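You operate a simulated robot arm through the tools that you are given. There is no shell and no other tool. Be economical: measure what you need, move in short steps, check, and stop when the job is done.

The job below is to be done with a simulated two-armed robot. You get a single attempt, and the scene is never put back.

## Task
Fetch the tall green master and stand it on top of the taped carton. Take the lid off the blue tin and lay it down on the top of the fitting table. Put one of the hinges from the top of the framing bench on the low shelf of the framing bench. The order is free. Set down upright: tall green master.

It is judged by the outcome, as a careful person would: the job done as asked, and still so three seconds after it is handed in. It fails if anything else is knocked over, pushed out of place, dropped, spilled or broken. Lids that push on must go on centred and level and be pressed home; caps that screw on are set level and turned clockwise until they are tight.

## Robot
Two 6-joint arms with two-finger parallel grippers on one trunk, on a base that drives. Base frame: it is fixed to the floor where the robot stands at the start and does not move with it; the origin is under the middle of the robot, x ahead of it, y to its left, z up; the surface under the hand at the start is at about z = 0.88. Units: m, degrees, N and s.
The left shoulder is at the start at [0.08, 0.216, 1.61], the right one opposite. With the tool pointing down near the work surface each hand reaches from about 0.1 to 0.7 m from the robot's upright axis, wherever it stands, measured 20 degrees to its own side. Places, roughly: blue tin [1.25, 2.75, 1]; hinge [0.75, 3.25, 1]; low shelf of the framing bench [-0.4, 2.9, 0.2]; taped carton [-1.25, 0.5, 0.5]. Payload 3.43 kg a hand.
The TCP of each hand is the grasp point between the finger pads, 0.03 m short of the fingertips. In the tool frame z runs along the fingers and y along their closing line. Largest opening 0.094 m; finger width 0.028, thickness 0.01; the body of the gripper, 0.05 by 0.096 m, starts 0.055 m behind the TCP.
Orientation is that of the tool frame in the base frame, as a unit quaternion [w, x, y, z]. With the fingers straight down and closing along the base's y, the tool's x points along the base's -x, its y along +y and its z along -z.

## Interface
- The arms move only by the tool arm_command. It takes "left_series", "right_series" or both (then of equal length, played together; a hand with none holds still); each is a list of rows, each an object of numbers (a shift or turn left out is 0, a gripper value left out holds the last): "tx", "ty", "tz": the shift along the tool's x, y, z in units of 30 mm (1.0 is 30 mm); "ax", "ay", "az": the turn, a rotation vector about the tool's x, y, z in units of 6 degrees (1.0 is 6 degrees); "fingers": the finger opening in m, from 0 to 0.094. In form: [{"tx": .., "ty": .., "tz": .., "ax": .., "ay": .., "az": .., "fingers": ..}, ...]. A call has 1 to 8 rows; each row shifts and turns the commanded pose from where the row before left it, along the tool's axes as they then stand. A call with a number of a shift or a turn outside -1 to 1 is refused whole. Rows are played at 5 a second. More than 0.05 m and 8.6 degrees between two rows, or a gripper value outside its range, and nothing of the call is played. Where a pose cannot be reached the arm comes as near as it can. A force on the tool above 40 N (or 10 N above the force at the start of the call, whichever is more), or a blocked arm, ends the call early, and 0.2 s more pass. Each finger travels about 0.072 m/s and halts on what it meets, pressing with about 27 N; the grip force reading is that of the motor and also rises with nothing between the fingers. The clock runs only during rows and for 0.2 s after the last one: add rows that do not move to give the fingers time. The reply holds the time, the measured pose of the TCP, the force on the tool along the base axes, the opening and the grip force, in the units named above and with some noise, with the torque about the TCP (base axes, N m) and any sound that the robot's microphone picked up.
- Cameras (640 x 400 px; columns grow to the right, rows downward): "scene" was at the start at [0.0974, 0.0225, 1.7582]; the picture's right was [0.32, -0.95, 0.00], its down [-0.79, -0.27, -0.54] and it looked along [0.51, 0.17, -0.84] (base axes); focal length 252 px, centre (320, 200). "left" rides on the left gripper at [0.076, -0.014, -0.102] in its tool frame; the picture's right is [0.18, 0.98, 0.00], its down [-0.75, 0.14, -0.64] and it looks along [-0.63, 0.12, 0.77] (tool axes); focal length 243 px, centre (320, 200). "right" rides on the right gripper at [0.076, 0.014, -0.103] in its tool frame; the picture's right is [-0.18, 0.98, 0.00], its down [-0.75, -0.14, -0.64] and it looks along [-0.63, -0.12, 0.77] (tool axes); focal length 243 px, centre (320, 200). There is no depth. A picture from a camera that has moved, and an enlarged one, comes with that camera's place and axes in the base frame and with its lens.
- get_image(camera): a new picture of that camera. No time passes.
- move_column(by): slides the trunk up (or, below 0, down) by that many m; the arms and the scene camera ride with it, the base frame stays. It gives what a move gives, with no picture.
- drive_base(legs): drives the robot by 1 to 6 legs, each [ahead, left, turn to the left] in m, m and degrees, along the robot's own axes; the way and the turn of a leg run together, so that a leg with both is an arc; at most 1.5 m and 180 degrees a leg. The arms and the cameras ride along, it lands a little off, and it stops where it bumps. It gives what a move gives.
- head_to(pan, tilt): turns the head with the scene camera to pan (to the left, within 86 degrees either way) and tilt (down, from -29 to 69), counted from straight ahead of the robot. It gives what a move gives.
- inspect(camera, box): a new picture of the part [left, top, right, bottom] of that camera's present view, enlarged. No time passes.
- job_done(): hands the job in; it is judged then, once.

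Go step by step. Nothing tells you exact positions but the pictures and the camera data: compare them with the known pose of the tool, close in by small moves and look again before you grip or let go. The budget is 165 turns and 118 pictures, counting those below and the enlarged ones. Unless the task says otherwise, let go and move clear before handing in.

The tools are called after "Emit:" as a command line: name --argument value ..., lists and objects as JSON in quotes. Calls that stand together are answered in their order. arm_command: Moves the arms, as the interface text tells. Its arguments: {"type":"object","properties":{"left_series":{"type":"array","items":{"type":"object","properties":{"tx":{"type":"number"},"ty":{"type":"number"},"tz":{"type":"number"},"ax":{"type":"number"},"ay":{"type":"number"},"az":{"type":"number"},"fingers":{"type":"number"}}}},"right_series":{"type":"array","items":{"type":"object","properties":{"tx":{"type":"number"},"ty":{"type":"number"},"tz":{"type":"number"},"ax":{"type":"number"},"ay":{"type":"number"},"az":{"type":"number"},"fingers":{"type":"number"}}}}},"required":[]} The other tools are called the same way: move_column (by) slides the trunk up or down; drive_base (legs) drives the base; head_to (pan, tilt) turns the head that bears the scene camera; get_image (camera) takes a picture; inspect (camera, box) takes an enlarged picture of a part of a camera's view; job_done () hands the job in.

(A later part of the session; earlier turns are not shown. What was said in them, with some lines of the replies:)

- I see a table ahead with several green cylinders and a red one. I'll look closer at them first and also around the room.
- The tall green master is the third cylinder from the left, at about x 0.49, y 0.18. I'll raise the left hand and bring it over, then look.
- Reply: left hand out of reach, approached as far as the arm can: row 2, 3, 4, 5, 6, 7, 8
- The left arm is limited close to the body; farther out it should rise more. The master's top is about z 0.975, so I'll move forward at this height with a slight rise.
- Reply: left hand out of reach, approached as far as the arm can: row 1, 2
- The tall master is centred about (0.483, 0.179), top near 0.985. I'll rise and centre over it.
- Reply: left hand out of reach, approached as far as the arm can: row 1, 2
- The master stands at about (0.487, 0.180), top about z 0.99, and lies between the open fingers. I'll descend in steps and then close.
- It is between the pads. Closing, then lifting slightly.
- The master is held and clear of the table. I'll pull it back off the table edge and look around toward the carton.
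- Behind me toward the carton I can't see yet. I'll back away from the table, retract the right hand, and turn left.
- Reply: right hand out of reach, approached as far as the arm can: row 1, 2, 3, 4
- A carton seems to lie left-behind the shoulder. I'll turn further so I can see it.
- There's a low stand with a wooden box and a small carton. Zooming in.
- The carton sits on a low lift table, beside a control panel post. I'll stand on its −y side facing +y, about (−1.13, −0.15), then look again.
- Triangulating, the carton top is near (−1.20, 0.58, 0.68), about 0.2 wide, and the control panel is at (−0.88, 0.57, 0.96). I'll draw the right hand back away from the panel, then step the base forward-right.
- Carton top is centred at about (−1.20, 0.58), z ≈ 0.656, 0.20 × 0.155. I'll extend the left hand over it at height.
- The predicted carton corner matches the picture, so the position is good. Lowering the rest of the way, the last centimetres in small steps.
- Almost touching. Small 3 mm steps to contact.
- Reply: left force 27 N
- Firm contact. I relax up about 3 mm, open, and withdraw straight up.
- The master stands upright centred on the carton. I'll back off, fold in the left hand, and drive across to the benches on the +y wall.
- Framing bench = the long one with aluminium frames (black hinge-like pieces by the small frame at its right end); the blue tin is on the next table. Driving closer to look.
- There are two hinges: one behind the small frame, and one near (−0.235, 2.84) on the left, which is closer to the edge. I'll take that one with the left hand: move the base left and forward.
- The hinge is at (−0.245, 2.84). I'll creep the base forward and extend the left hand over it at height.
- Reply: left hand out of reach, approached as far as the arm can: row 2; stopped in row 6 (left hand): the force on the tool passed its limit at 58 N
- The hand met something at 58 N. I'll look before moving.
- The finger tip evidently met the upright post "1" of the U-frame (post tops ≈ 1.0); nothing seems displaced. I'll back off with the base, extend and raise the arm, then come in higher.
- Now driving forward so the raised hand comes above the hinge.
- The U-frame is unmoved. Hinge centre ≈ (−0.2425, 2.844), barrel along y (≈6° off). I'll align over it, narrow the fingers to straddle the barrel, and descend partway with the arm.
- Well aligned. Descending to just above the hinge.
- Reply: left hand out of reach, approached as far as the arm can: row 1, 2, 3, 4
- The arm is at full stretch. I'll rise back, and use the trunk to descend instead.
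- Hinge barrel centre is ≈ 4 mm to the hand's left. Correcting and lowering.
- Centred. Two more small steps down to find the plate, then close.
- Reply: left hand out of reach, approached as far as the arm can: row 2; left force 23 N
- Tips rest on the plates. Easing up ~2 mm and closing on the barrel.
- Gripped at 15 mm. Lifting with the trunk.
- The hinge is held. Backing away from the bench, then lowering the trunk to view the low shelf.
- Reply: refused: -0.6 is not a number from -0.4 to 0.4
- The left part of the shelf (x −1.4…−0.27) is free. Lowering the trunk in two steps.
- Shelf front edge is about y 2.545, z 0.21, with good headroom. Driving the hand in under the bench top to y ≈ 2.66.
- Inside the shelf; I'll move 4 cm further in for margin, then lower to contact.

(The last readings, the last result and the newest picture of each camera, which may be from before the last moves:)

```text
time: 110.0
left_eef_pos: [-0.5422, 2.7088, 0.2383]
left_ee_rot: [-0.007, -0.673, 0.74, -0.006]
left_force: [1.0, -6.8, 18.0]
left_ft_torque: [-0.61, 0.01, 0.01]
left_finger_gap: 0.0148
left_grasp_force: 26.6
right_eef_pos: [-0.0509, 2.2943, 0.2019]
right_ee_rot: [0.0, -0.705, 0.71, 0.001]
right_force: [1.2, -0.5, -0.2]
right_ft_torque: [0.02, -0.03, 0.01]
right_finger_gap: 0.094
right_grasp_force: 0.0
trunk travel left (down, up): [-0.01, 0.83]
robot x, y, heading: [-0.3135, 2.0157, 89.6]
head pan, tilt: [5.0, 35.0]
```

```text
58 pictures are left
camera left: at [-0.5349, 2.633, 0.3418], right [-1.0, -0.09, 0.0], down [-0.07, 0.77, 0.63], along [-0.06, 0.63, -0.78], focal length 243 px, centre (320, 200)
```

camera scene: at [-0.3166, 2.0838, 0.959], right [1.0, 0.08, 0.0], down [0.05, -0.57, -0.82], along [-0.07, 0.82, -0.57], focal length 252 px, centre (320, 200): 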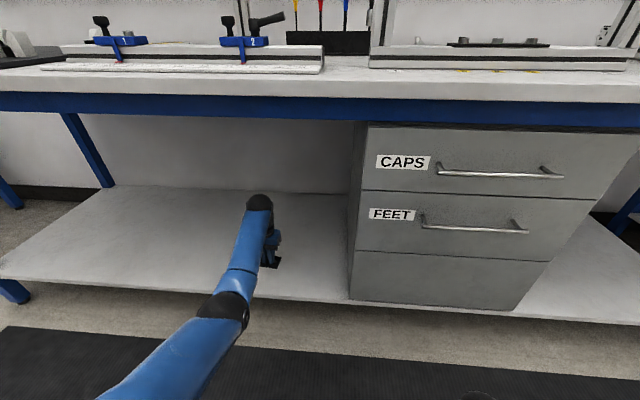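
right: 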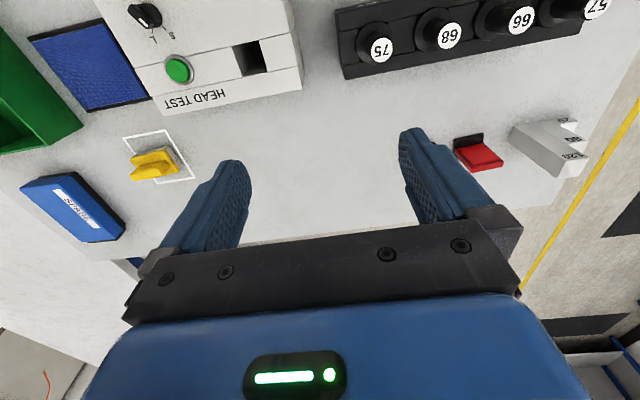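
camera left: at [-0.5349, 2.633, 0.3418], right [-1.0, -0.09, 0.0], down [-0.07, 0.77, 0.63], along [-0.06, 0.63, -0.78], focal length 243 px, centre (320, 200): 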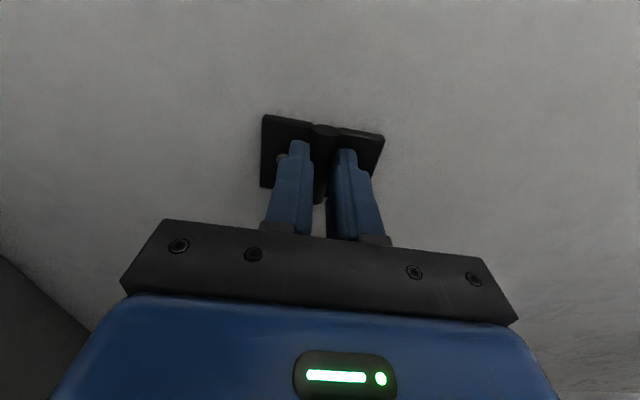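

Contact with the shelf. Releasing to 34 mm and lifting straight up.

Emit:
arm_command --left_series '[{"tz": -0.03, "fingers": 0.022}, {"fingers": 0.034}, {"fingers": 0.034}, {"tz": -0.4}, {"tz": -0.6}, {"tz": -1}]'

Emit:
get_image --camera "left"

```text
time: 111.5
left_eef_pos: [-0.5409, 2.7106, 0.295]
left_ee_rot: [-0.009, -0.673, 0.74, -0.007]
left_force: [0.2, 0.0, 0.2]
left_ft_torque: [-0.01, -0.02, 0.02]
left_finger_gap: 0.0341
left_grasp_force: 0.0
right_eef_pos: [-0.0516, 2.2941, 0.2026]
right_ee_rot: [-0.001, -0.704, 0.71, -0.001]
right_force: [-0.4, 0.0, 0.4]
right_ft_torque: [0.02, -0.04, -0.02]
right_finger_gap: 0.0941
right_grasp_force: 0.1
trunk travel left (down, up): [-0.01, 0.83]
robot x, y, heading: [-0.3086, 2.0183, 89.6]
head pan, tilt: [5.0, 35.0]
```

```text
57 pictures are left
camera left: at [-0.5344, 2.6347, 0.3985], right [-1.0, -0.09, 0.0], down [-0.07, 0.78, 0.62], along [-0.06, 0.62, -0.78], focal length 243 px, centre (320, 200)
```

left: 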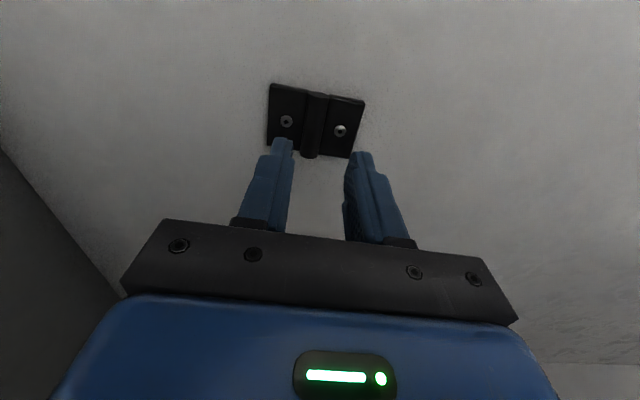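

The hinge lies flat on the low shelf. Backing out, raising the trunk, then driving to the tin's table.

Emit:
drive_base --legs '[[-0.55, 0, 0]]'

Emit:
move_column --by 0.4

Emit:
move_column --by 0.4

Emit:
get_image --camera "scene"

Emit:
drive_base --legs '[[0, -1.5, 0], [0.4, 0, 0]]'

Emit:
head_to --pan 0 --tilt 50

Emit:
get_image --camera "scene"

```text
time: 114.6
left_eef_pos: [-0.546, 2.1597, 0.2951]
left_ee_rot: [-0.009, -0.674, 0.739, -0.007]
left_force: [0.9, 0.5, 0.0]
left_ft_torque: [0.0, 0.01, 0.01]
left_finger_gap: 0.0339
left_grasp_force: 0.1
right_eef_pos: [-0.0552, 1.7423, 0.2028]
right_ee_rot: [-0.001, -0.705, 0.709, 0.0]
right_force: [-0.2, 0.3, 0.0]
right_ft_torque: [0.0, 0.01, -0.04]
right_finger_gap: 0.0942
right_grasp_force: 0.0
trunk travel left (down, up): [-0.01, 0.83]
robot x, y, heading: [-0.3139, 1.4677, 89.8]
head pan, tilt: [5.0, 35.0]
```

```text
time: 118.5
left_eef_pos: [-0.5462, 2.1602, 0.6936]
left_ee_rot: [-0.007, -0.674, 0.739, -0.007]
left_force: [-0.4, 0.2, -1.1]
left_ft_torque: [0.01, 0.02, 0.02]
left_finger_gap: 0.0341
left_grasp_force: 0.1
right_eef_pos: [-0.0549, 1.743, 0.6021]
right_ee_rot: [0.0, -0.705, 0.709, -0.001]
right_force: [-0.4, 0.2, 0.2]
right_ft_torque: [0.01, 0.03, -0.01]
right_finger_gap: 0.0941
right_grasp_force: 0.0
trunk travel left (down, up): [-0.41, 0.43]
robot x, y, heading: [-0.315, 1.4661, 89.5]
head pan, tilt: [5.0, 35.0]
```

```text
time: 122.3
left_eef_pos: [-0.5467, 2.1593, 1.0949]
left_ee_rot: [-0.007, -0.673, 0.739, -0.007]
left_force: [0.1, 0.2, -0.1]
left_ft_torque: [-0.04, 0.0, 0.01]
left_finger_gap: 0.034
left_grasp_force: 0.1
right_eef_pos: [-0.0539, 1.7429, 1.001]
right_ee_rot: [0.0, -0.705, 0.709, -0.001]
right_force: [0.1, 0.7, 0.6]
right_ft_torque: [-0.01, -0.01, 0.0]
right_finger_gap: 0.0939
right_grasp_force: 0.0
trunk travel left (down, up): [-0.81, 0.03]
robot x, y, heading: [-0.3108, 1.4625, 89.8]
head pan, tilt: [5.0, 35.0]
```

```text
56 pictures are left
camera scene: at [-0.32, 1.5832, 1.7589], right [1.0, 0.08, 0.0], down [0.05, -0.57, -0.82], along [-0.07, 0.82, -0.57], focal length 252 px, centre (320, 200)
```

scene: 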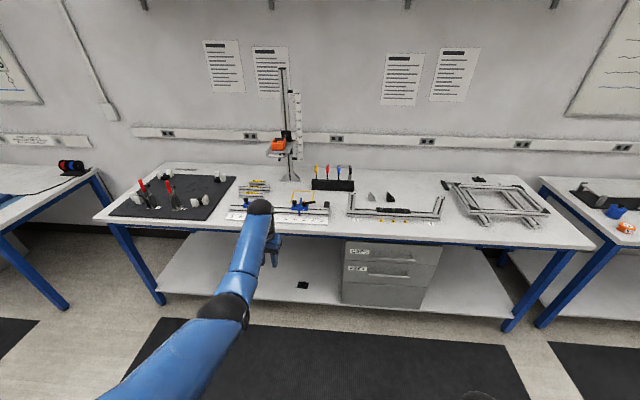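

```text
time: 131.8
left_eef_pos: [0.962, 2.5471, 1.0973]
left_ee_rot: [-0.007, -0.674, 0.739, -0.006]
left_force: [-0.3, 0.0, 0.0]
left_ft_torque: [0.05, -0.04, -0.01]
left_finger_gap: 0.0339
left_grasp_force: 0.1
right_eef_pos: [1.4537, 2.1341, 1.0015]
right_ee_rot: [0.001, -0.706, 0.708, 0.001]
right_force: [0.3, -0.1, 1.0]
right_ft_torque: [0.06, -0.02, -0.04]
right_finger_gap: 0.0939
right_grasp_force: 0.0
trunk travel left (down, up): [-0.81, 0.03]
robot x, y, heading: [1.1962, 1.8571, 89.8]
head pan, tilt: [5.0, 35.0]
```

```text
time: 132.6
left_eef_pos: [0.9618, 2.5487, 1.095]
left_ee_rot: [-0.008, -0.675, 0.738, -0.007]
left_force: [-0.6, -0.1, -0.5]
left_ft_torque: [-0.02, 0.03, 0.04]
left_finger_gap: 0.0339
left_grasp_force: 0.1
right_eef_pos: [1.4542, 2.1342, 1.0008]
right_ee_rot: [0.0, -0.707, 0.708, 0.0]
right_force: [-0.3, 0.3, 0.1]
right_ft_torque: [-0.01, 0.0, 0.03]
right_finger_gap: 0.0939
right_grasp_force: 0.0
trunk travel left (down, up): [-0.81, 0.03]
robot x, y, heading: [1.1983, 1.8556, 89.8]
head pan, tilt: [0.0, 50.0]
```

```text
55 pictures are left
camera scene: at [1.1972, 1.963, 1.7373], right [1.0, 0.0, 0.0], down [0.0, -0.77, -0.64], along [0.0, 0.64, -0.77], focal length 252 px, centre (320, 200)
```

scene: 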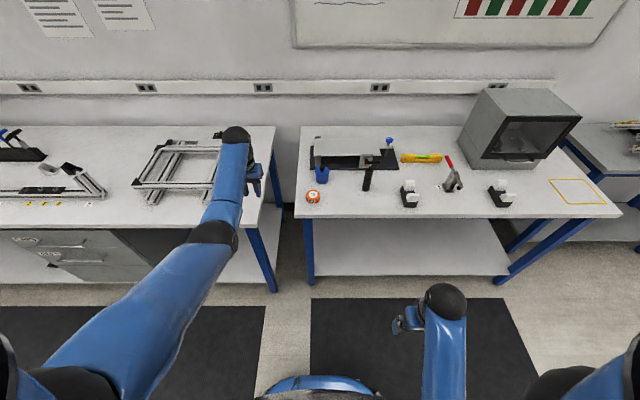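

Emit:
inspect --camera "scene" --box '[290, 120, 430, 220]'

Emit:
inspect --camera "scene" --box '[270, 110, 640, 300]'

```text
4.00 times, centred on (360, 170) of scene
camera zoom: at [1.1972, 1.963, 1.7373], right [1.0, 0.0, 0.0], down [0.0, -0.77, -0.64], along [0.0, 0.64, -0.77], focal length 1008 px, centre (160, 320)
```

zoom: 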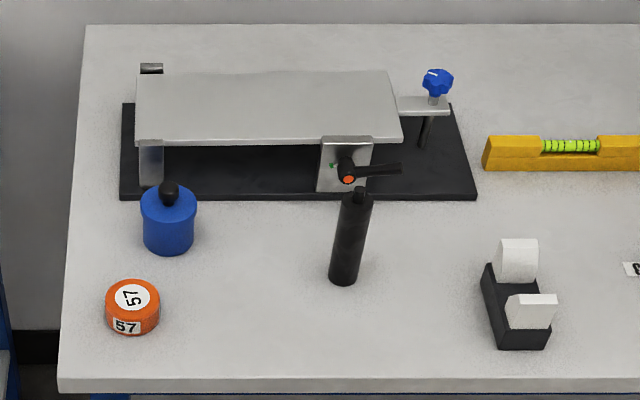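

```text
1.73 times, centred on (455, 205) of scene
camera zoom: at [1.1972, 1.963, 1.7373], right [1.0, 0.0, 0.0], down [0.0, -0.77, -0.64], along [0.0, 0.64, -0.77], focal length 436 px, centre (86, 191)
```

zoom: 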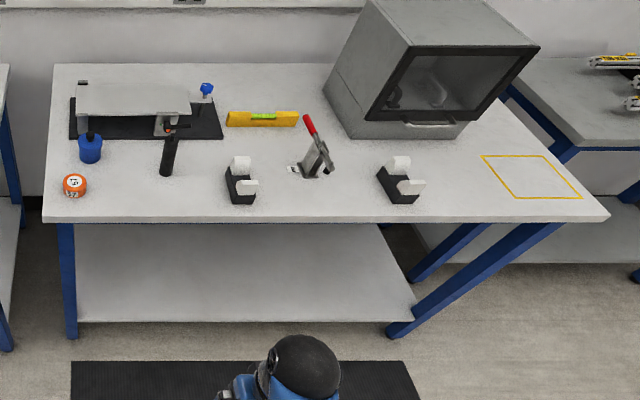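

The tin (blue body, black knob on its lid) is near (1.207, 2.814), knob top ≈ 0.965. I'll bring the left hand over it.

Emit:
move_column --by 0.03

Emit:
drive_base --legs '[[0, -0.24, 0], [0.19, 0, 0]]'

Emit:
arm_command --left_series '[{"az": -0.85, "fingers": 0.06}, {}]'

Emit:
get_image --camera "left"

Emit:
get_image --camera "scene"

```text
time: 133.4
left_eef_pos: [0.9609, 2.55, 1.1254]
left_ee_rot: [-0.008, -0.674, 0.739, -0.007]
left_force: [0.5, -0.8, -0.6]
left_ft_torque: [0.04, -0.02, -0.02]
left_finger_gap: 0.0341
left_grasp_force: 0.0
right_eef_pos: [1.4545, 2.1352, 1.0329]
right_ee_rot: [-0.001, -0.706, 0.709, -0.001]
right_force: [0.1, 0.3, 0.3]
right_ft_torque: [0.02, 0.01, 0.02]
right_finger_gap: 0.0942
right_grasp_force: 0.1
trunk travel left (down, up): [-0.84, 0.0]
robot x, y, heading: [1.1969, 1.859, 89.8]
head pan, tilt: [0.0, 50.0]
```

```text
time: 136.3
left_eef_pos: [1.2051, 2.7348, 1.1272]
left_ee_rot: [-0.006, -0.673, 0.739, -0.007]
left_force: [-0.1, 0.1, 0.3]
left_ft_torque: [0.02, -0.03, 0.0]
left_finger_gap: 0.0341
left_grasp_force: 0.0
right_eef_pos: [1.6965, 2.3184, 1.0319]
right_ee_rot: [0.0, -0.705, 0.709, 0.002]
right_force: [0.1, -0.8, -0.5]
right_ft_torque: [-0.01, 0.01, 0.01]
right_finger_gap: 0.0938
right_grasp_force: 0.0
trunk travel left (down, up): [-0.84, 0.0]
robot x, y, heading: [1.4394, 2.0411, 90.1]
head pan, tilt: [0.0, 50.0]
```

```text
time: 136.9
left_eef_pos: [1.2047, 2.7362, 1.126]
left_ee_rot: [-0.009, -0.706, 0.708, -0.007]
left_force: [-0.1, -0.5, -0.1]
left_ft_torque: [0.01, 0.03, 0.0]
left_finger_gap: 0.06
left_grasp_force: 0.0
right_eef_pos: [1.6973, 2.3205, 1.0324]
right_ee_rot: [0.001, -0.705, 0.71, 0.0]
right_force: [-0.9, -0.1, -0.4]
right_ft_torque: [-0.02, -0.01, 0.0]
right_finger_gap: 0.0943
right_grasp_force: 0.1
trunk travel left (down, up): [-0.84, 0.0]
robot x, y, heading: [1.4379, 2.045, 89.9]
head pan, tilt: [0.0, 50.0]
```

```text
52 pictures are left
camera left: at [1.2194, 2.6618, 1.2298], right [-0.98, -0.18, 0.01], down [-0.14, 0.77, 0.63], along [-0.12, 0.62, -0.78], focal length 243 px, centre (320, 200)
```

left: 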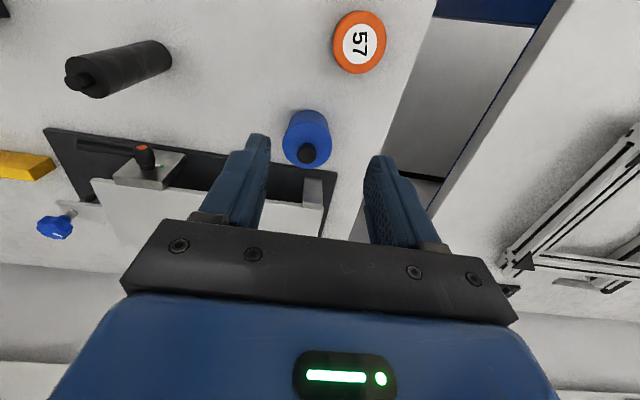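

```text
51 pictures are left
camera scene: at [1.4394, 2.1487, 1.7674], right [1.0, -0.01, 0.0], down [0.0, -0.77, -0.64], along [0.0, 0.64, -0.77], focal length 252 px, centre (320, 200)
```

scene: 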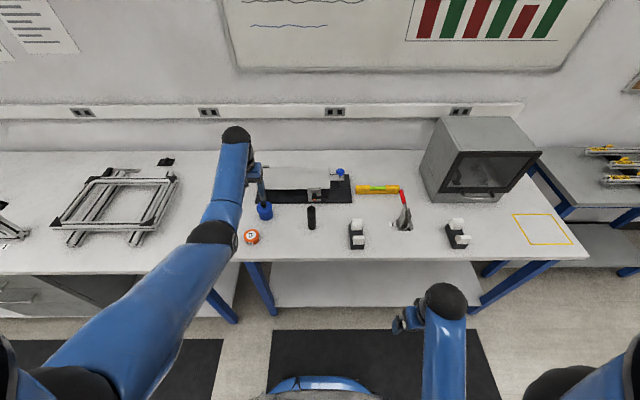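

Emit:
inspect --camera "left" --box '[260, 90, 360, 180]'

Emit:
inspect --camera "scene" --box '[230, 170, 330, 250]'

```text
4.44 times, centred on (310, 135) of left
camera zoom: at [1.2194, 2.6618, 1.2298], right [-0.98, -0.18, 0.01], down [-0.14, 0.77, 0.63], along [-0.12, 0.62, -0.78], focal length 1078 px, centre (364, 489)
```

zoom: 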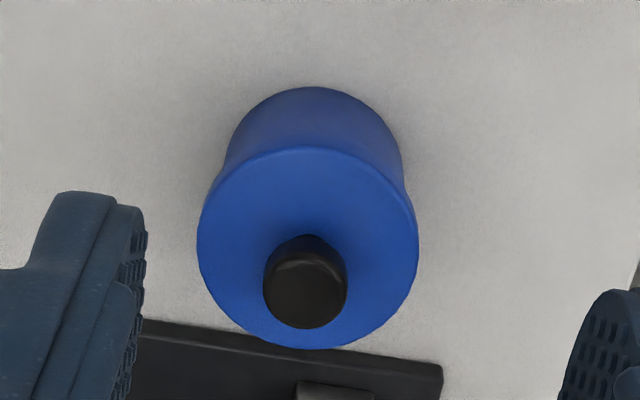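

```text
5.00 times, centred on (280, 210) of scene
camera zoom: at [1.4394, 2.1487, 1.7674], right [1.0, -0.01, 0.0], down [0.0, -0.77, -0.64], along [0.0, 0.64, -0.77], focal length 1261 px, centre (520, 150)
```

zoom: 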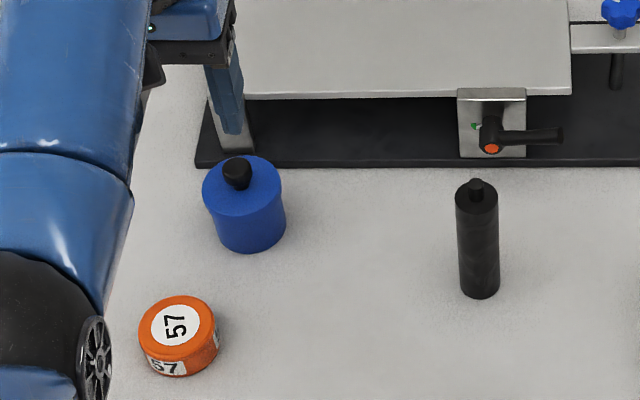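

The lid is a disc (⌀≈63 mm) with a knob ⌀≈22 mm; centre ≈ (1.207, 2.811), lid top 0.93, knob top 0.96. I'll level the tool, step the base forward, and centre over it.

Emit:
drive_base --legs '[[0.09, 0, 0]]'

Emit:
arm_command --left_series '[{"tx": 0.45, "ay": -0.22, "fingers": 0.05}, {"tz": 0.8}, {"tz": 0.8}]'

Emit:
get_image --camera "left"

```text
time: 138.0
left_eef_pos: [1.2046, 2.8163, 1.1321]
left_ee_rot: [-0.005, -0.706, 0.708, -0.004]
left_force: [0.6, -1.2, 0.4]
left_ft_torque: [0.07, -0.03, 0.04]
left_finger_gap: 0.0599
left_grasp_force: 0.0
right_eef_pos: [1.6957, 2.4003, 1.0342]
right_ee_rot: [0.002, -0.705, 0.709, 0.003]
right_force: [0.4, 0.1, 0.2]
right_ft_torque: [0.07, 0.02, -0.01]
right_finger_gap: 0.0942
right_grasp_force: 0.1
trunk travel left (down, up): [-0.84, 0.0]
robot x, y, heading: [1.4407, 2.1323, 89.7]
head pan, tilt: [0.0, 50.0]
```

```text
time: 138.8
left_eef_pos: [1.2047, 2.8128, 1.0787]
left_ee_rot: [0.0, -0.707, 0.708, 0.002]
left_force: [0.0, -0.5, -0.3]
left_ft_torque: [-0.01, -0.02, 0.01]
left_finger_gap: 0.05
left_grasp_force: 0.1
right_eef_pos: [1.6959, 2.409, 1.0319]
right_ee_rot: [-0.001, -0.705, 0.709, 0.001]
right_force: [-0.2, -0.3, 0.3]
right_ft_torque: [0.02, 0.0, 0.01]
right_finger_gap: 0.0942
right_grasp_force: 0.2
trunk travel left (down, up): [-0.84, 0.0]
robot x, y, heading: [1.4366, 2.1282, 89.6]
head pan, tilt: [0.0, 50.0]
```

```text
48 pictures are left
camera left: at [1.2193, 2.7343, 1.1793], right [-0.98, -0.18, 0.0], down [-0.14, 0.75, 0.64], along [-0.12, 0.63, -0.77], focal length 243 px, centre (320, 200)
```

left: 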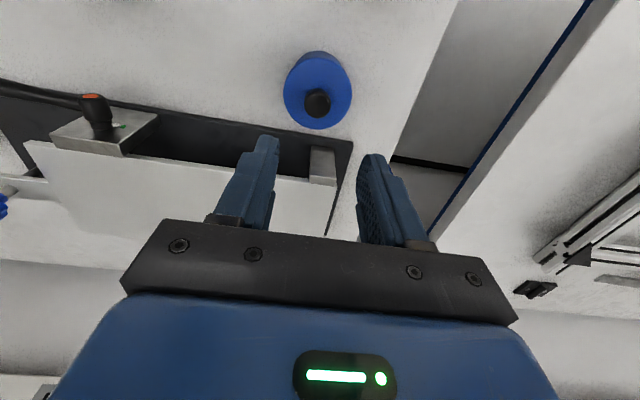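

Knob at (1.208, 2.806). Adjusting and lowering with the trunk.

Emit:
arm_command --left_series '[{"tx": 0.23, "ty": -0.12}, {}]'

Emit:
move_column --by -0.07

Emit:
get_image --camera "left"

```text
time: 139.4
left_eef_pos: [1.2073, 2.804, 1.0784]
left_ee_rot: [0.0, -0.706, 0.708, 0.001]
left_force: [-0.3, -0.1, 0.6]
left_ft_torque: [0.01, -0.01, -0.03]
left_finger_gap: 0.0498
left_grasp_force: 0.1
right_eef_pos: [1.6962, 2.4087, 1.0316]
right_ee_rot: [0.0, -0.705, 0.709, 0.0]
right_force: [-0.3, -0.5, 0.2]
right_ft_torque: [0.02, -0.01, 0.01]
right_finger_gap: 0.0942
right_grasp_force: 0.0
trunk travel left (down, up): [-0.84, 0.0]
robot x, y, heading: [1.4391, 2.1352, 89.8]
head pan, tilt: [0.0, 50.0]
```

```text
time: 140.5
left_eef_pos: [1.2092, 2.8057, 1.0073]
left_ee_rot: [0.001, -0.706, 0.708, 0.001]
left_force: [0.2, 0.0, 0.0]
left_ft_torque: [0.0, -0.02, -0.02]
left_finger_gap: 0.0498
left_grasp_force: 0.0
right_eef_pos: [1.6961, 2.4102, 0.9608]
right_ee_rot: [-0.001, -0.705, 0.709, -0.001]
right_force: [-0.9, -0.2, -0.6]
right_ft_torque: [0.0, 0.01, 0.01]
right_finger_gap: 0.0939
right_grasp_force: 0.1
trunk travel left (down, up): [-0.77, 0.07]
robot x, y, heading: [1.4353, 2.1283, 90.0]
head pan, tilt: [0.0, 50.0]
```

```text
47 pictures are left
camera left: at [1.2228, 2.7286, 1.1093], right [-0.98, -0.18, 0.0], down [-0.14, 0.75, 0.64], along [-0.12, 0.63, -0.77], focal length 243 px, centre (320, 200)
```

left: 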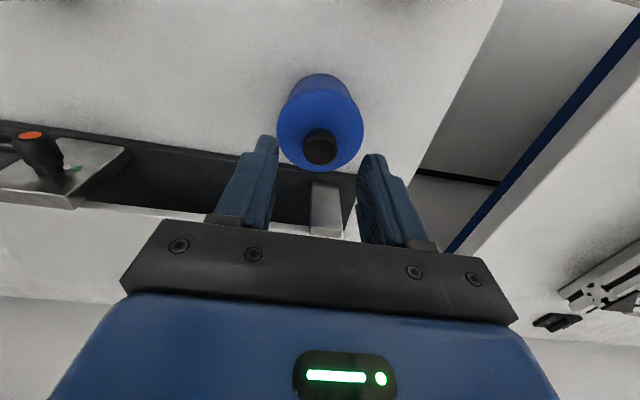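

Centred. Descending with the arm to the knob.

Emit:
arm_command --left_series '[{"tz": 0.6, "tx": -0.05}, {"tz": 0.4}, {"tz": 0.2}]'

Emit:
get_image --camera "left"

```text
time: 141.3
left_eef_pos: [1.2087, 2.807, 0.9713]
left_ee_rot: [0.001, -0.705, 0.709, 0.002]
left_force: [0.2, 0.5, -0.1]
left_ft_torque: [-0.02, 0.0, 0.01]
left_finger_gap: 0.0499
left_grasp_force: 0.2
right_eef_pos: [1.696, 2.4095, 0.9603]
right_ee_rot: [-0.001, -0.705, 0.709, -0.002]
right_force: [0.0, 0.3, 0.0]
right_ft_torque: [0.01, 0.01, 0.0]
right_finger_gap: 0.094
right_grasp_force: 0.1
trunk travel left (down, up): [-0.77, 0.07]
robot x, y, heading: [1.4369, 2.1341, 89.8]
head pan, tilt: [0.0, 50.0]
```

```text
46 pictures are left
camera left: at [1.2231, 2.7298, 1.0735], right [-0.98, -0.18, 0.0], down [-0.14, 0.75, 0.64], along [-0.12, 0.63, -0.77], focal length 243 px, centre (320, 200)
```

left: 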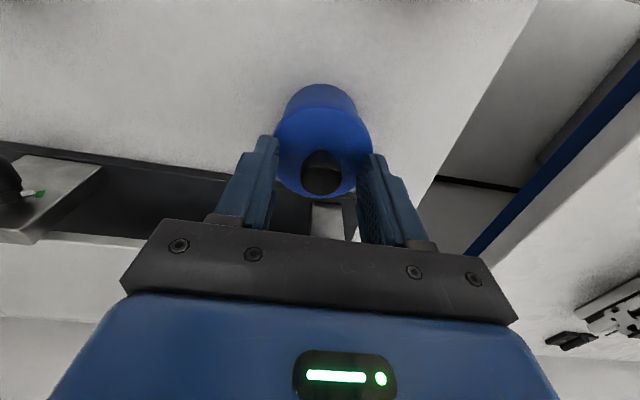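

Emit:
arm_command --left_series '[{"tz": 0.15}, {"fingers": 0.012}, {"fingers": 0.012}, {"fingers": 0.012}]'

Emit:
inspect --camera "left" --box '[220, 60, 420, 250]'

```text
time: 142.3
left_eef_pos: [1.2081, 2.8058, 0.9696]
left_ee_rot: [0.001, -0.706, 0.708, 0.004]
left_force: [-5.9, 1.3, 20.5]
left_ft_torque: [-0.05, 0.04, 0.02]
left_finger_gap: 0.0224
left_grasp_force: 27.0
right_eef_pos: [1.6962, 2.4081, 0.9616]
right_ee_rot: [-0.001, -0.705, 0.709, 0.001]
right_force: [-0.2, -0.2, -0.8]
right_ft_torque: [-0.01, -0.01, 0.02]
right_finger_gap: 0.094
right_grasp_force: 0.0
trunk travel left (down, up): [-0.77, 0.07]
robot x, y, heading: [1.4385, 2.1337, 89.7]
head pan, tilt: [0.0, 50.0]
```

```text
2.11 times, centred on (320, 155) of left
camera zoom: at [1.2223, 2.7287, 1.0715], right [-0.98, -0.18, 0.0], down [-0.14, 0.75, 0.65], along [-0.12, 0.64, -0.76], focal length 511 px, centre (320, 295)
```

zoom: 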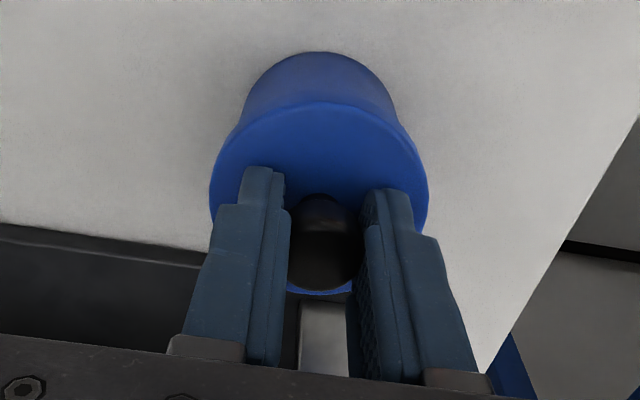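

Knob gripped. A small lift to see whether the lid separates or the tin follows.

Emit:
arm_command --left_series '[{"tz": -0.12}, {"tz": -0.12}, {"tz": -0.12}]'

Emit:
inspect --camera "left" --box '[220, 60, 420, 250]'

```text
time: 143.1
left_eef_pos: [1.2105, 2.8054, 0.9769]
left_ee_rot: [-0.001, -0.705, 0.709, 0.0]
left_force: [-0.3, -0.4, -1.4]
left_ft_torque: [0.01, 0.01, -0.02]
left_finger_gap: 0.0226
left_grasp_force: 27.4
right_eef_pos: [1.6965, 2.4092, 0.9616]
right_ee_rot: [-0.001, -0.705, 0.709, 0.0]
right_force: [0.3, -0.2, 0.5]
right_ft_torque: [-0.01, 0.0, -0.01]
right_finger_gap: 0.0939
right_grasp_force: 0.1
trunk travel left (down, up): [-0.77, 0.07]
robot x, y, heading: [1.4369, 2.1318, 89.7]
head pan, tilt: [0.0, 50.0]
heard: snap
```

```text
2.11 times, centred on (320, 155) of left
camera zoom: at [1.2238, 2.729, 1.0791], right [-0.98, -0.18, 0.0], down [-0.14, 0.76, 0.64], along [-0.12, 0.63, -0.77], focal length 511 px, centre (320, 295)
```

zoom: 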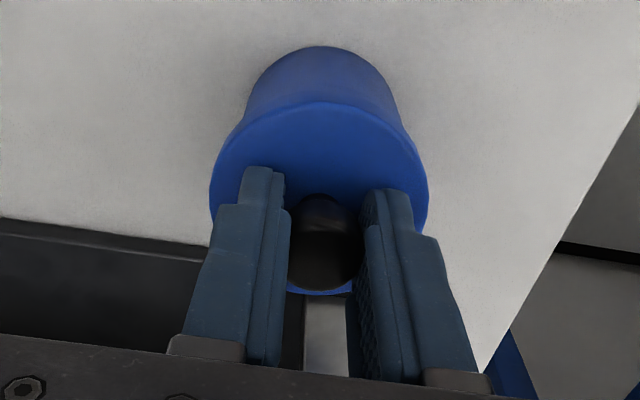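

A snap – the lid came free. Lifting on slowly with the arm.

Emit:
arm_command --left_series '[{"tz": -0.3}, {"tz": -0.5}, {"tz": -0.6}]'

Emit:
get_image --camera "left"

Emit:
inspect --camera "scene" --box '[230, 170, 330, 250]'

```text
time: 143.9
left_eef_pos: [1.2092, 2.8053, 1.02]
left_ee_rot: [0.0, -0.706, 0.708, 0.0]
left_force: [0.6, 0.7, -0.4]
left_ft_torque: [-0.04, 0.01, 0.0]
left_finger_gap: 0.0226
left_grasp_force: 26.8
right_eef_pos: [1.6978, 2.4099, 0.9609]
right_ee_rot: [-0.001, -0.705, 0.709, -0.001]
right_force: [-0.3, -0.2, 0.2]
right_ft_torque: [-0.02, 0.01, -0.03]
right_finger_gap: 0.094
right_grasp_force: 0.1
trunk travel left (down, up): [-0.77, 0.07]
robot x, y, heading: [1.4347, 2.1304, 89.6]
head pan, tilt: [0.0, 50.0]
```

```text
43 pictures are left
camera left: at [1.2227, 2.7296, 1.1221], right [-0.98, -0.18, 0.0], down [-0.14, 0.75, 0.64], along [-0.12, 0.63, -0.77], focal length 243 px, centre (320, 200)
```

left: 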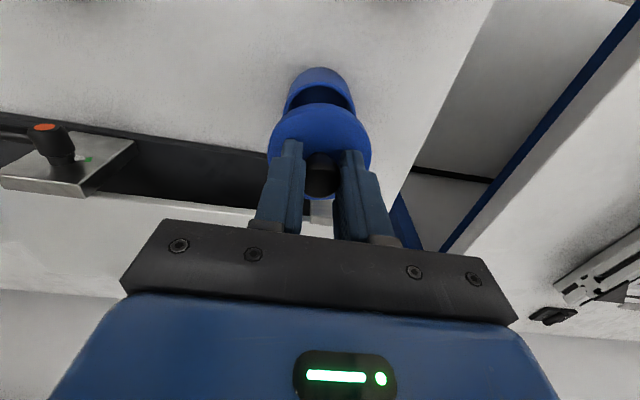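

```text
5.00 times, centred on (280, 210) of scene
camera zoom: at [1.4392, 2.2384, 1.6973], right [1.0, -0.01, 0.0], down [0.0, -0.77, -0.64], along [0.0, 0.64, -0.77], focal length 1261 px, centre (520, 150)
```

zoom: 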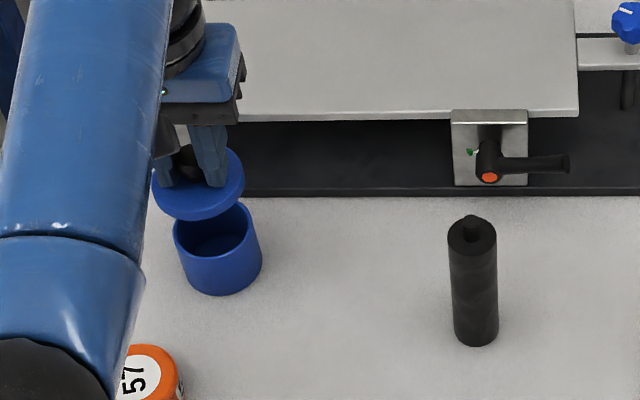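

The lid is off and the tin is still standing. I'll carry the lid to the clear spot at about (1.295, 2.72).

Emit:
arm_command --left_series '[{"tz": -1}, {"tx": 0.95}, {"tx": 0.95, "ty": -0.7}, {"tx": 0.9, "ty": -0.7}, {"ty": -0.7}, {"ty": -0.75}]'

Emit:
get_image --camera "left"

Emit:
get_image --camera "scene"

```text
time: 145.3
left_eef_pos: [1.294, 2.7269, 1.0403]
left_ee_rot: [-0.001, -0.706, 0.708, 0.001]
left_force: [-0.5, 0.5, -0.4]
left_ft_torque: [0.03, 0.01, 0.0]
left_finger_gap: 0.0223
left_grasp_force: 26.5
left hand out of reach, approached as far as the arm can: row 4
right_eef_pos: [1.6978, 2.4095, 0.9615]
right_ee_rot: [-0.001, -0.705, 0.709, -0.001]
right_force: [0.3, -0.3, -0.8]
right_ft_torque: [0.02, -0.01, 0.0]
right_finger_gap: 0.0938
right_grasp_force: 0.0
trunk travel left (down, up): [-0.77, 0.07]
robot x, y, heading: [1.4362, 2.1309, 89.7]
head pan, tilt: [0.0, 50.0]
```

```text
41 pictures are left
camera left: at [1.3088, 2.6516, 1.1426], right [-0.98, -0.18, 0.0], down [-0.14, 0.75, 0.64], along [-0.12, 0.63, -0.77], focal length 243 px, centre (320, 200)
```

left: 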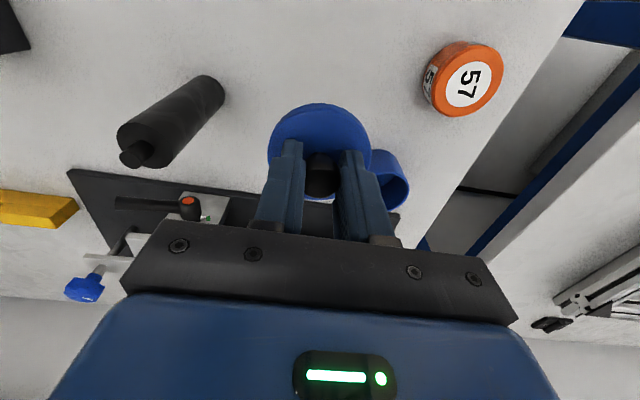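

```text
40 pictures are left
camera scene: at [1.4399, 2.239, 1.6972], right [1.0, -0.01, 0.0], down [0.0, -0.77, -0.64], along [0.0, 0.64, -0.77], focal length 252 px, centre (320, 200)
```

scene: 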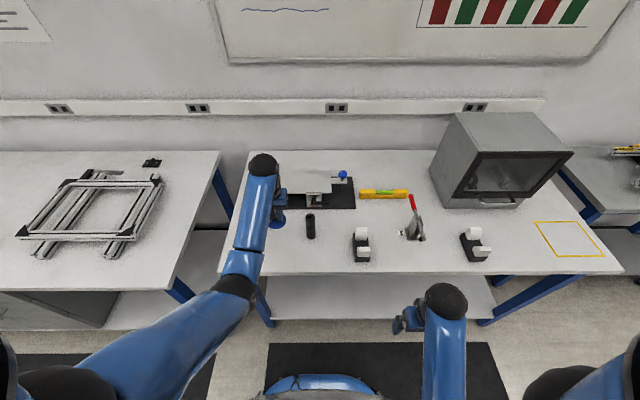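

The spot is clear. Lowering, ending with small steps.

Emit:
arm_command --left_series '[{"tz": 0.8}, {"tz": 0.9}, {"tz": 0.8}, {"tz": 0.5}]'

Emit:
get_image --camera "left"

```text
time: 146.3
left_eef_pos: [1.294, 2.7287, 0.9493]
left_ee_rot: [0.0, -0.706, 0.708, 0.001]
left_force: [-0.5, 0.2, -0.4]
left_ft_torque: [-0.02, -0.02, 0.0]
left_finger_gap: 0.0227
left_grasp_force: 26.5
right_eef_pos: [1.6949, 2.4085, 0.9617]
right_ee_rot: [0.0, -0.705, 0.709, -0.001]
right_force: [0.4, 0.3, -0.3]
right_ft_torque: [0.06, 0.01, 0.01]
right_finger_gap: 0.0941
right_grasp_force: 0.1
trunk travel left (down, up): [-0.77, 0.07]
robot x, y, heading: [1.4363, 2.1334, 89.5]
head pan, tilt: [0.0, 50.0]
```

```text
39 pictures are left
camera left: at [1.3084, 2.6517, 1.0521], right [-0.98, -0.18, 0.0], down [-0.14, 0.75, 0.64], along [-0.12, 0.63, -0.77], focal length 243 px, centre (320, 200)
```

left: 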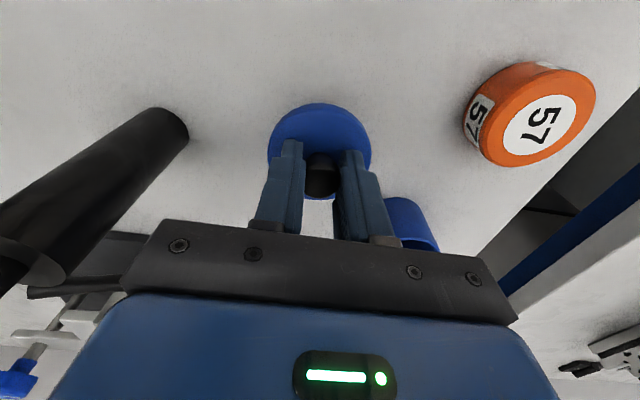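

Emit:
arm_command --left_series '[{"tz": 0.2}, {"tz": 0.15}, {"tz": 0.12}, {"tz": 0.1}, {"tz": 0.1}]'

```text
time: 147.5
left_eef_pos: [1.2945, 2.7293, 0.931]
left_ee_rot: [0.001, -0.706, 0.708, 0.001]
left_force: [-0.3, 0.3, -0.5]
left_ft_torque: [0.01, 0.01, -0.01]
left_finger_gap: 0.0224
left_grasp_force: 27.5
right_eef_pos: [1.6955, 2.4106, 0.9618]
right_ee_rot: [0.0, -0.706, 0.709, -0.001]
right_force: [1.3, 0.4, 0.3]
right_ft_torque: [-0.04, 0.0, 0.0]
right_finger_gap: 0.0943
right_grasp_force: 0.1
trunk travel left (down, up): [-0.77, 0.07]
robot x, y, heading: [1.4415, 2.1309, 89.8]
head pan, tilt: [0.0, 50.0]
```

Emit:
arm_command --left_series '[{"tz": 0.1}, {"tz": 0.1}, {"tz": 0.1}, {"tz": 0.1}]'

```text
time: 148.5
left_eef_pos: [1.2939, 2.7287, 0.9189]
left_ee_rot: [0.001, -0.706, 0.709, 0.002]
left_force: [-0.9, 1.0, 2.8]
left_ft_torque: [0.01, -0.07, 0.02]
left_finger_gap: 0.0224
left_grasp_force: 26.9
right_eef_pos: [1.6957, 2.4089, 0.962]
right_ee_rot: [-0.001, -0.705, 0.709, 0.0]
right_force: [0.3, 0.1, -0.5]
right_ft_torque: [-0.02, 0.0, -0.01]
right_finger_gap: 0.0939
right_grasp_force: 0.1
trunk travel left (down, up): [-0.77, 0.07]
robot x, y, heading: [1.4373, 2.1324, 89.8]
head pan, tilt: [0.0, 50.0]
```

Touching the table now. Releasing and lifting away.

Emit:
arm_command --left_series '[{"tz": 0.03}, {"fingers": 0.035}, {"fingers": 0.05}, {"fingers": 0.05}, {"tz": -0.5}, {"tz": -0.8}, {"tz": -1}]'

Emit:
get_image --camera "left"

```text
time: 150.1
left_eef_pos: [1.2937, 2.7286, 0.987]
left_ee_rot: [0.0, -0.706, 0.708, 0.0]
left_force: [1.1, 0.4, 0.1]
left_ft_torque: [0.03, -0.01, -0.03]
left_finger_gap: 0.0501
left_grasp_force: 0.0
right_eef_pos: [1.6949, 2.4099, 0.9611]
right_ee_rot: [0.0, -0.705, 0.709, 0.0]
right_force: [0.6, 0.8, -0.1]
right_ft_torque: [0.04, 0.03, 0.01]
right_finger_gap: 0.094
right_grasp_force: 0.0
trunk travel left (down, up): [-0.77, 0.07]
robot x, y, heading: [1.4384, 2.1302, 89.7]
head pan, tilt: [0.0, 50.0]
```

```text
38 pictures are left
camera left: at [1.3079, 2.6514, 1.0893], right [-0.98, -0.18, 0.0], down [-0.14, 0.75, 0.64], along [-0.12, 0.63, -0.77], focal length 243 px, centre (320, 200)
```

left: 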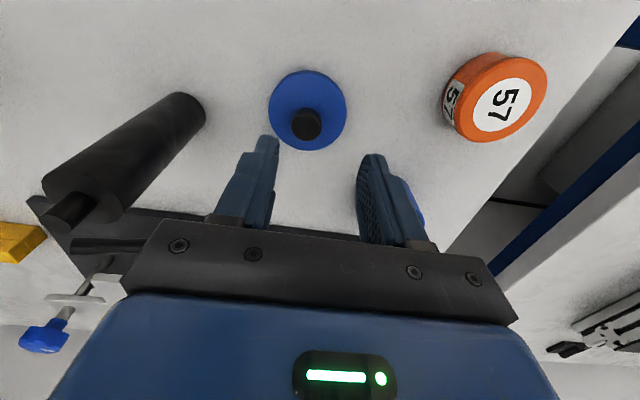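

The lid lies flat on the table. Moving clear and checking the scene.

Emit:
move_column --by 0.07

Emit:
drive_base --legs '[[-0.5, 0, 0]]'

Emit:
get_image --camera "scene"

Emit:
inspect --camera "scene" --box '[220, 60, 440, 190]'

Emit:
head_to --pan 80 --tilt 25

Emit:
get_image --camera "scene"

```text
time: 151.2
left_eef_pos: [1.2936, 2.7284, 1.0568]
left_ee_rot: [0.0, -0.706, 0.708, 0.002]
left_force: [0.6, 0.6, 0.9]
left_ft_torque: [0.0, 0.03, -0.02]
left_finger_gap: 0.05
left_grasp_force: 0.0
right_eef_pos: [1.6969, 2.4099, 1.0305]
right_ee_rot: [-0.001, -0.705, 0.709, -0.001]
right_force: [0.1, 1.1, 0.0]
right_ft_torque: [-0.01, 0.02, 0.01]
right_finger_gap: 0.0941
right_grasp_force: 0.1
trunk travel left (down, up): [-0.84, 0.0]
robot x, y, heading: [1.4377, 2.1274, 89.7]
head pan, tilt: [0.0, 50.0]
```

```text
time: 154.1
left_eef_pos: [1.2904, 2.2337, 1.0554]
left_ee_rot: [-0.002, -0.707, 0.707, 0.0]
left_force: [0.2, -0.2, -0.2]
left_ft_torque: [-0.02, -0.01, 0.01]
left_finger_gap: 0.0499
left_grasp_force: 0.1
right_eef_pos: [1.6922, 1.9157, 1.0316]
right_ee_rot: [-0.001, -0.705, 0.709, -0.002]
right_force: [-0.6, -0.1, 0.1]
right_ft_torque: [0.01, -0.03, 0.0]
right_finger_gap: 0.094
right_grasp_force: 0.0
trunk travel left (down, up): [-0.84, 0.0]
robot x, y, heading: [1.4338, 1.6372, 89.7]
head pan, tilt: [0.0, 50.0]
```

```text
37 pictures are left
camera scene: at [1.4367, 1.7461, 1.767], right [1.0, 0.0, 0.0], down [0.0, -0.77, -0.64], along [0.0, 0.64, -0.77], focal length 252 px, centre (320, 200)
```

scene: 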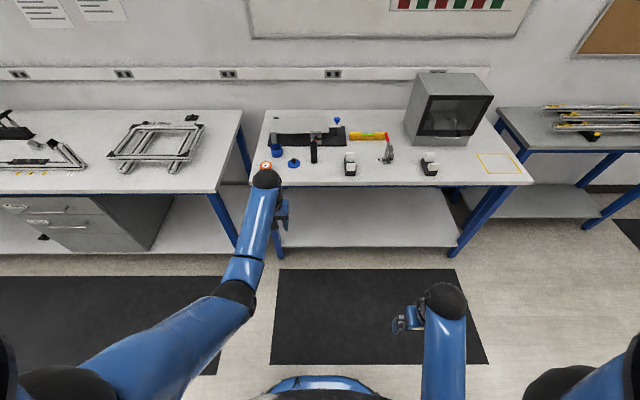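

```text
2.91 times, centred on (330, 125) of scene
camera zoom: at [1.4367, 1.7461, 1.767], right [1.0, 0.0, 0.0], down [0.0, -0.77, -0.64], along [0.0, 0.64, -0.77], focal length 734 px, centre (291, 418)
```

zoom: 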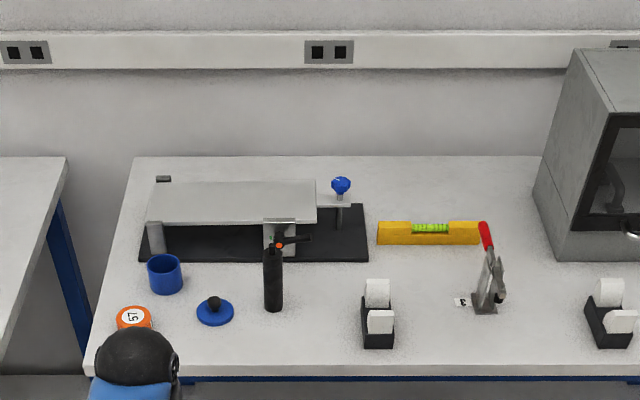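

```text
time: 155.6
left_eef_pos: [1.2897, 2.2319, 1.0576]
left_ee_rot: [-0.001, -0.707, 0.707, 0.001]
left_force: [0.0, -0.3, -0.1]
left_ft_torque: [0.01, 0.0, 0.0]
left_finger_gap: 0.0502
left_grasp_force: 0.1
right_eef_pos: [1.694, 1.9151, 1.0325]
right_ee_rot: [0.0, -0.706, 0.709, 0.0]
right_force: [-0.5, -0.7, 0.8]
right_ft_torque: [0.0, -0.01, 0.0]
right_finger_gap: 0.094
right_grasp_force: 0.2
trunk travel left (down, up): [-0.84, 0.0]
robot x, y, heading: [1.4325, 1.635, 89.7]
head pan, tilt: [80.0, 25.0]
```

```text
35 pictures are left
camera scene: at [1.3457, 1.682, 1.8047], right [0.18, 0.98, 0.0], down [0.42, -0.08, -0.91], along [-0.89, 0.16, -0.42], focal length 252 px, centre (320, 200)
```

scene: 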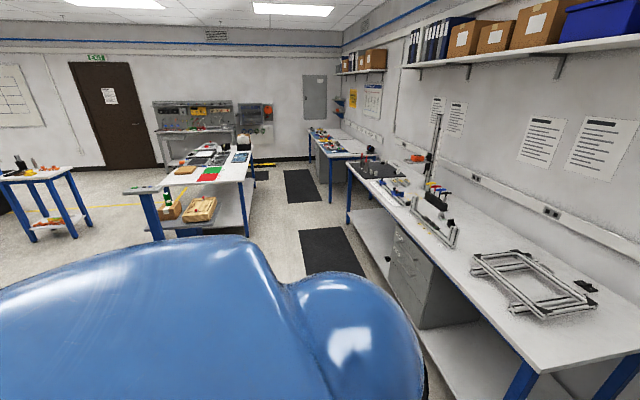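

The lid lies by its tin, the hinge is on the low shelf, and I can see the master still standing on the carton. Everything is clear of the hands, so I'm handing in.

Emit:
job_done

```text
The job is handed in.
```

I've handed the job in with all three parts done:
- **Master:** the tall green master stands upright on the taped carton.
- **Lid:** the blue tin's lid lies flat on the table where the tin stands. Nothing in the room labels the fitting table, so I assumed it was that one.
- **Hinge:** one hinge from the framing bench is on its low shelf.

While reaching for the hinge, the left hand bumped an upright post of the U-shaped frame on the framing bench (58 N). I compared the frame's position with earlier pictures and saw no shift.
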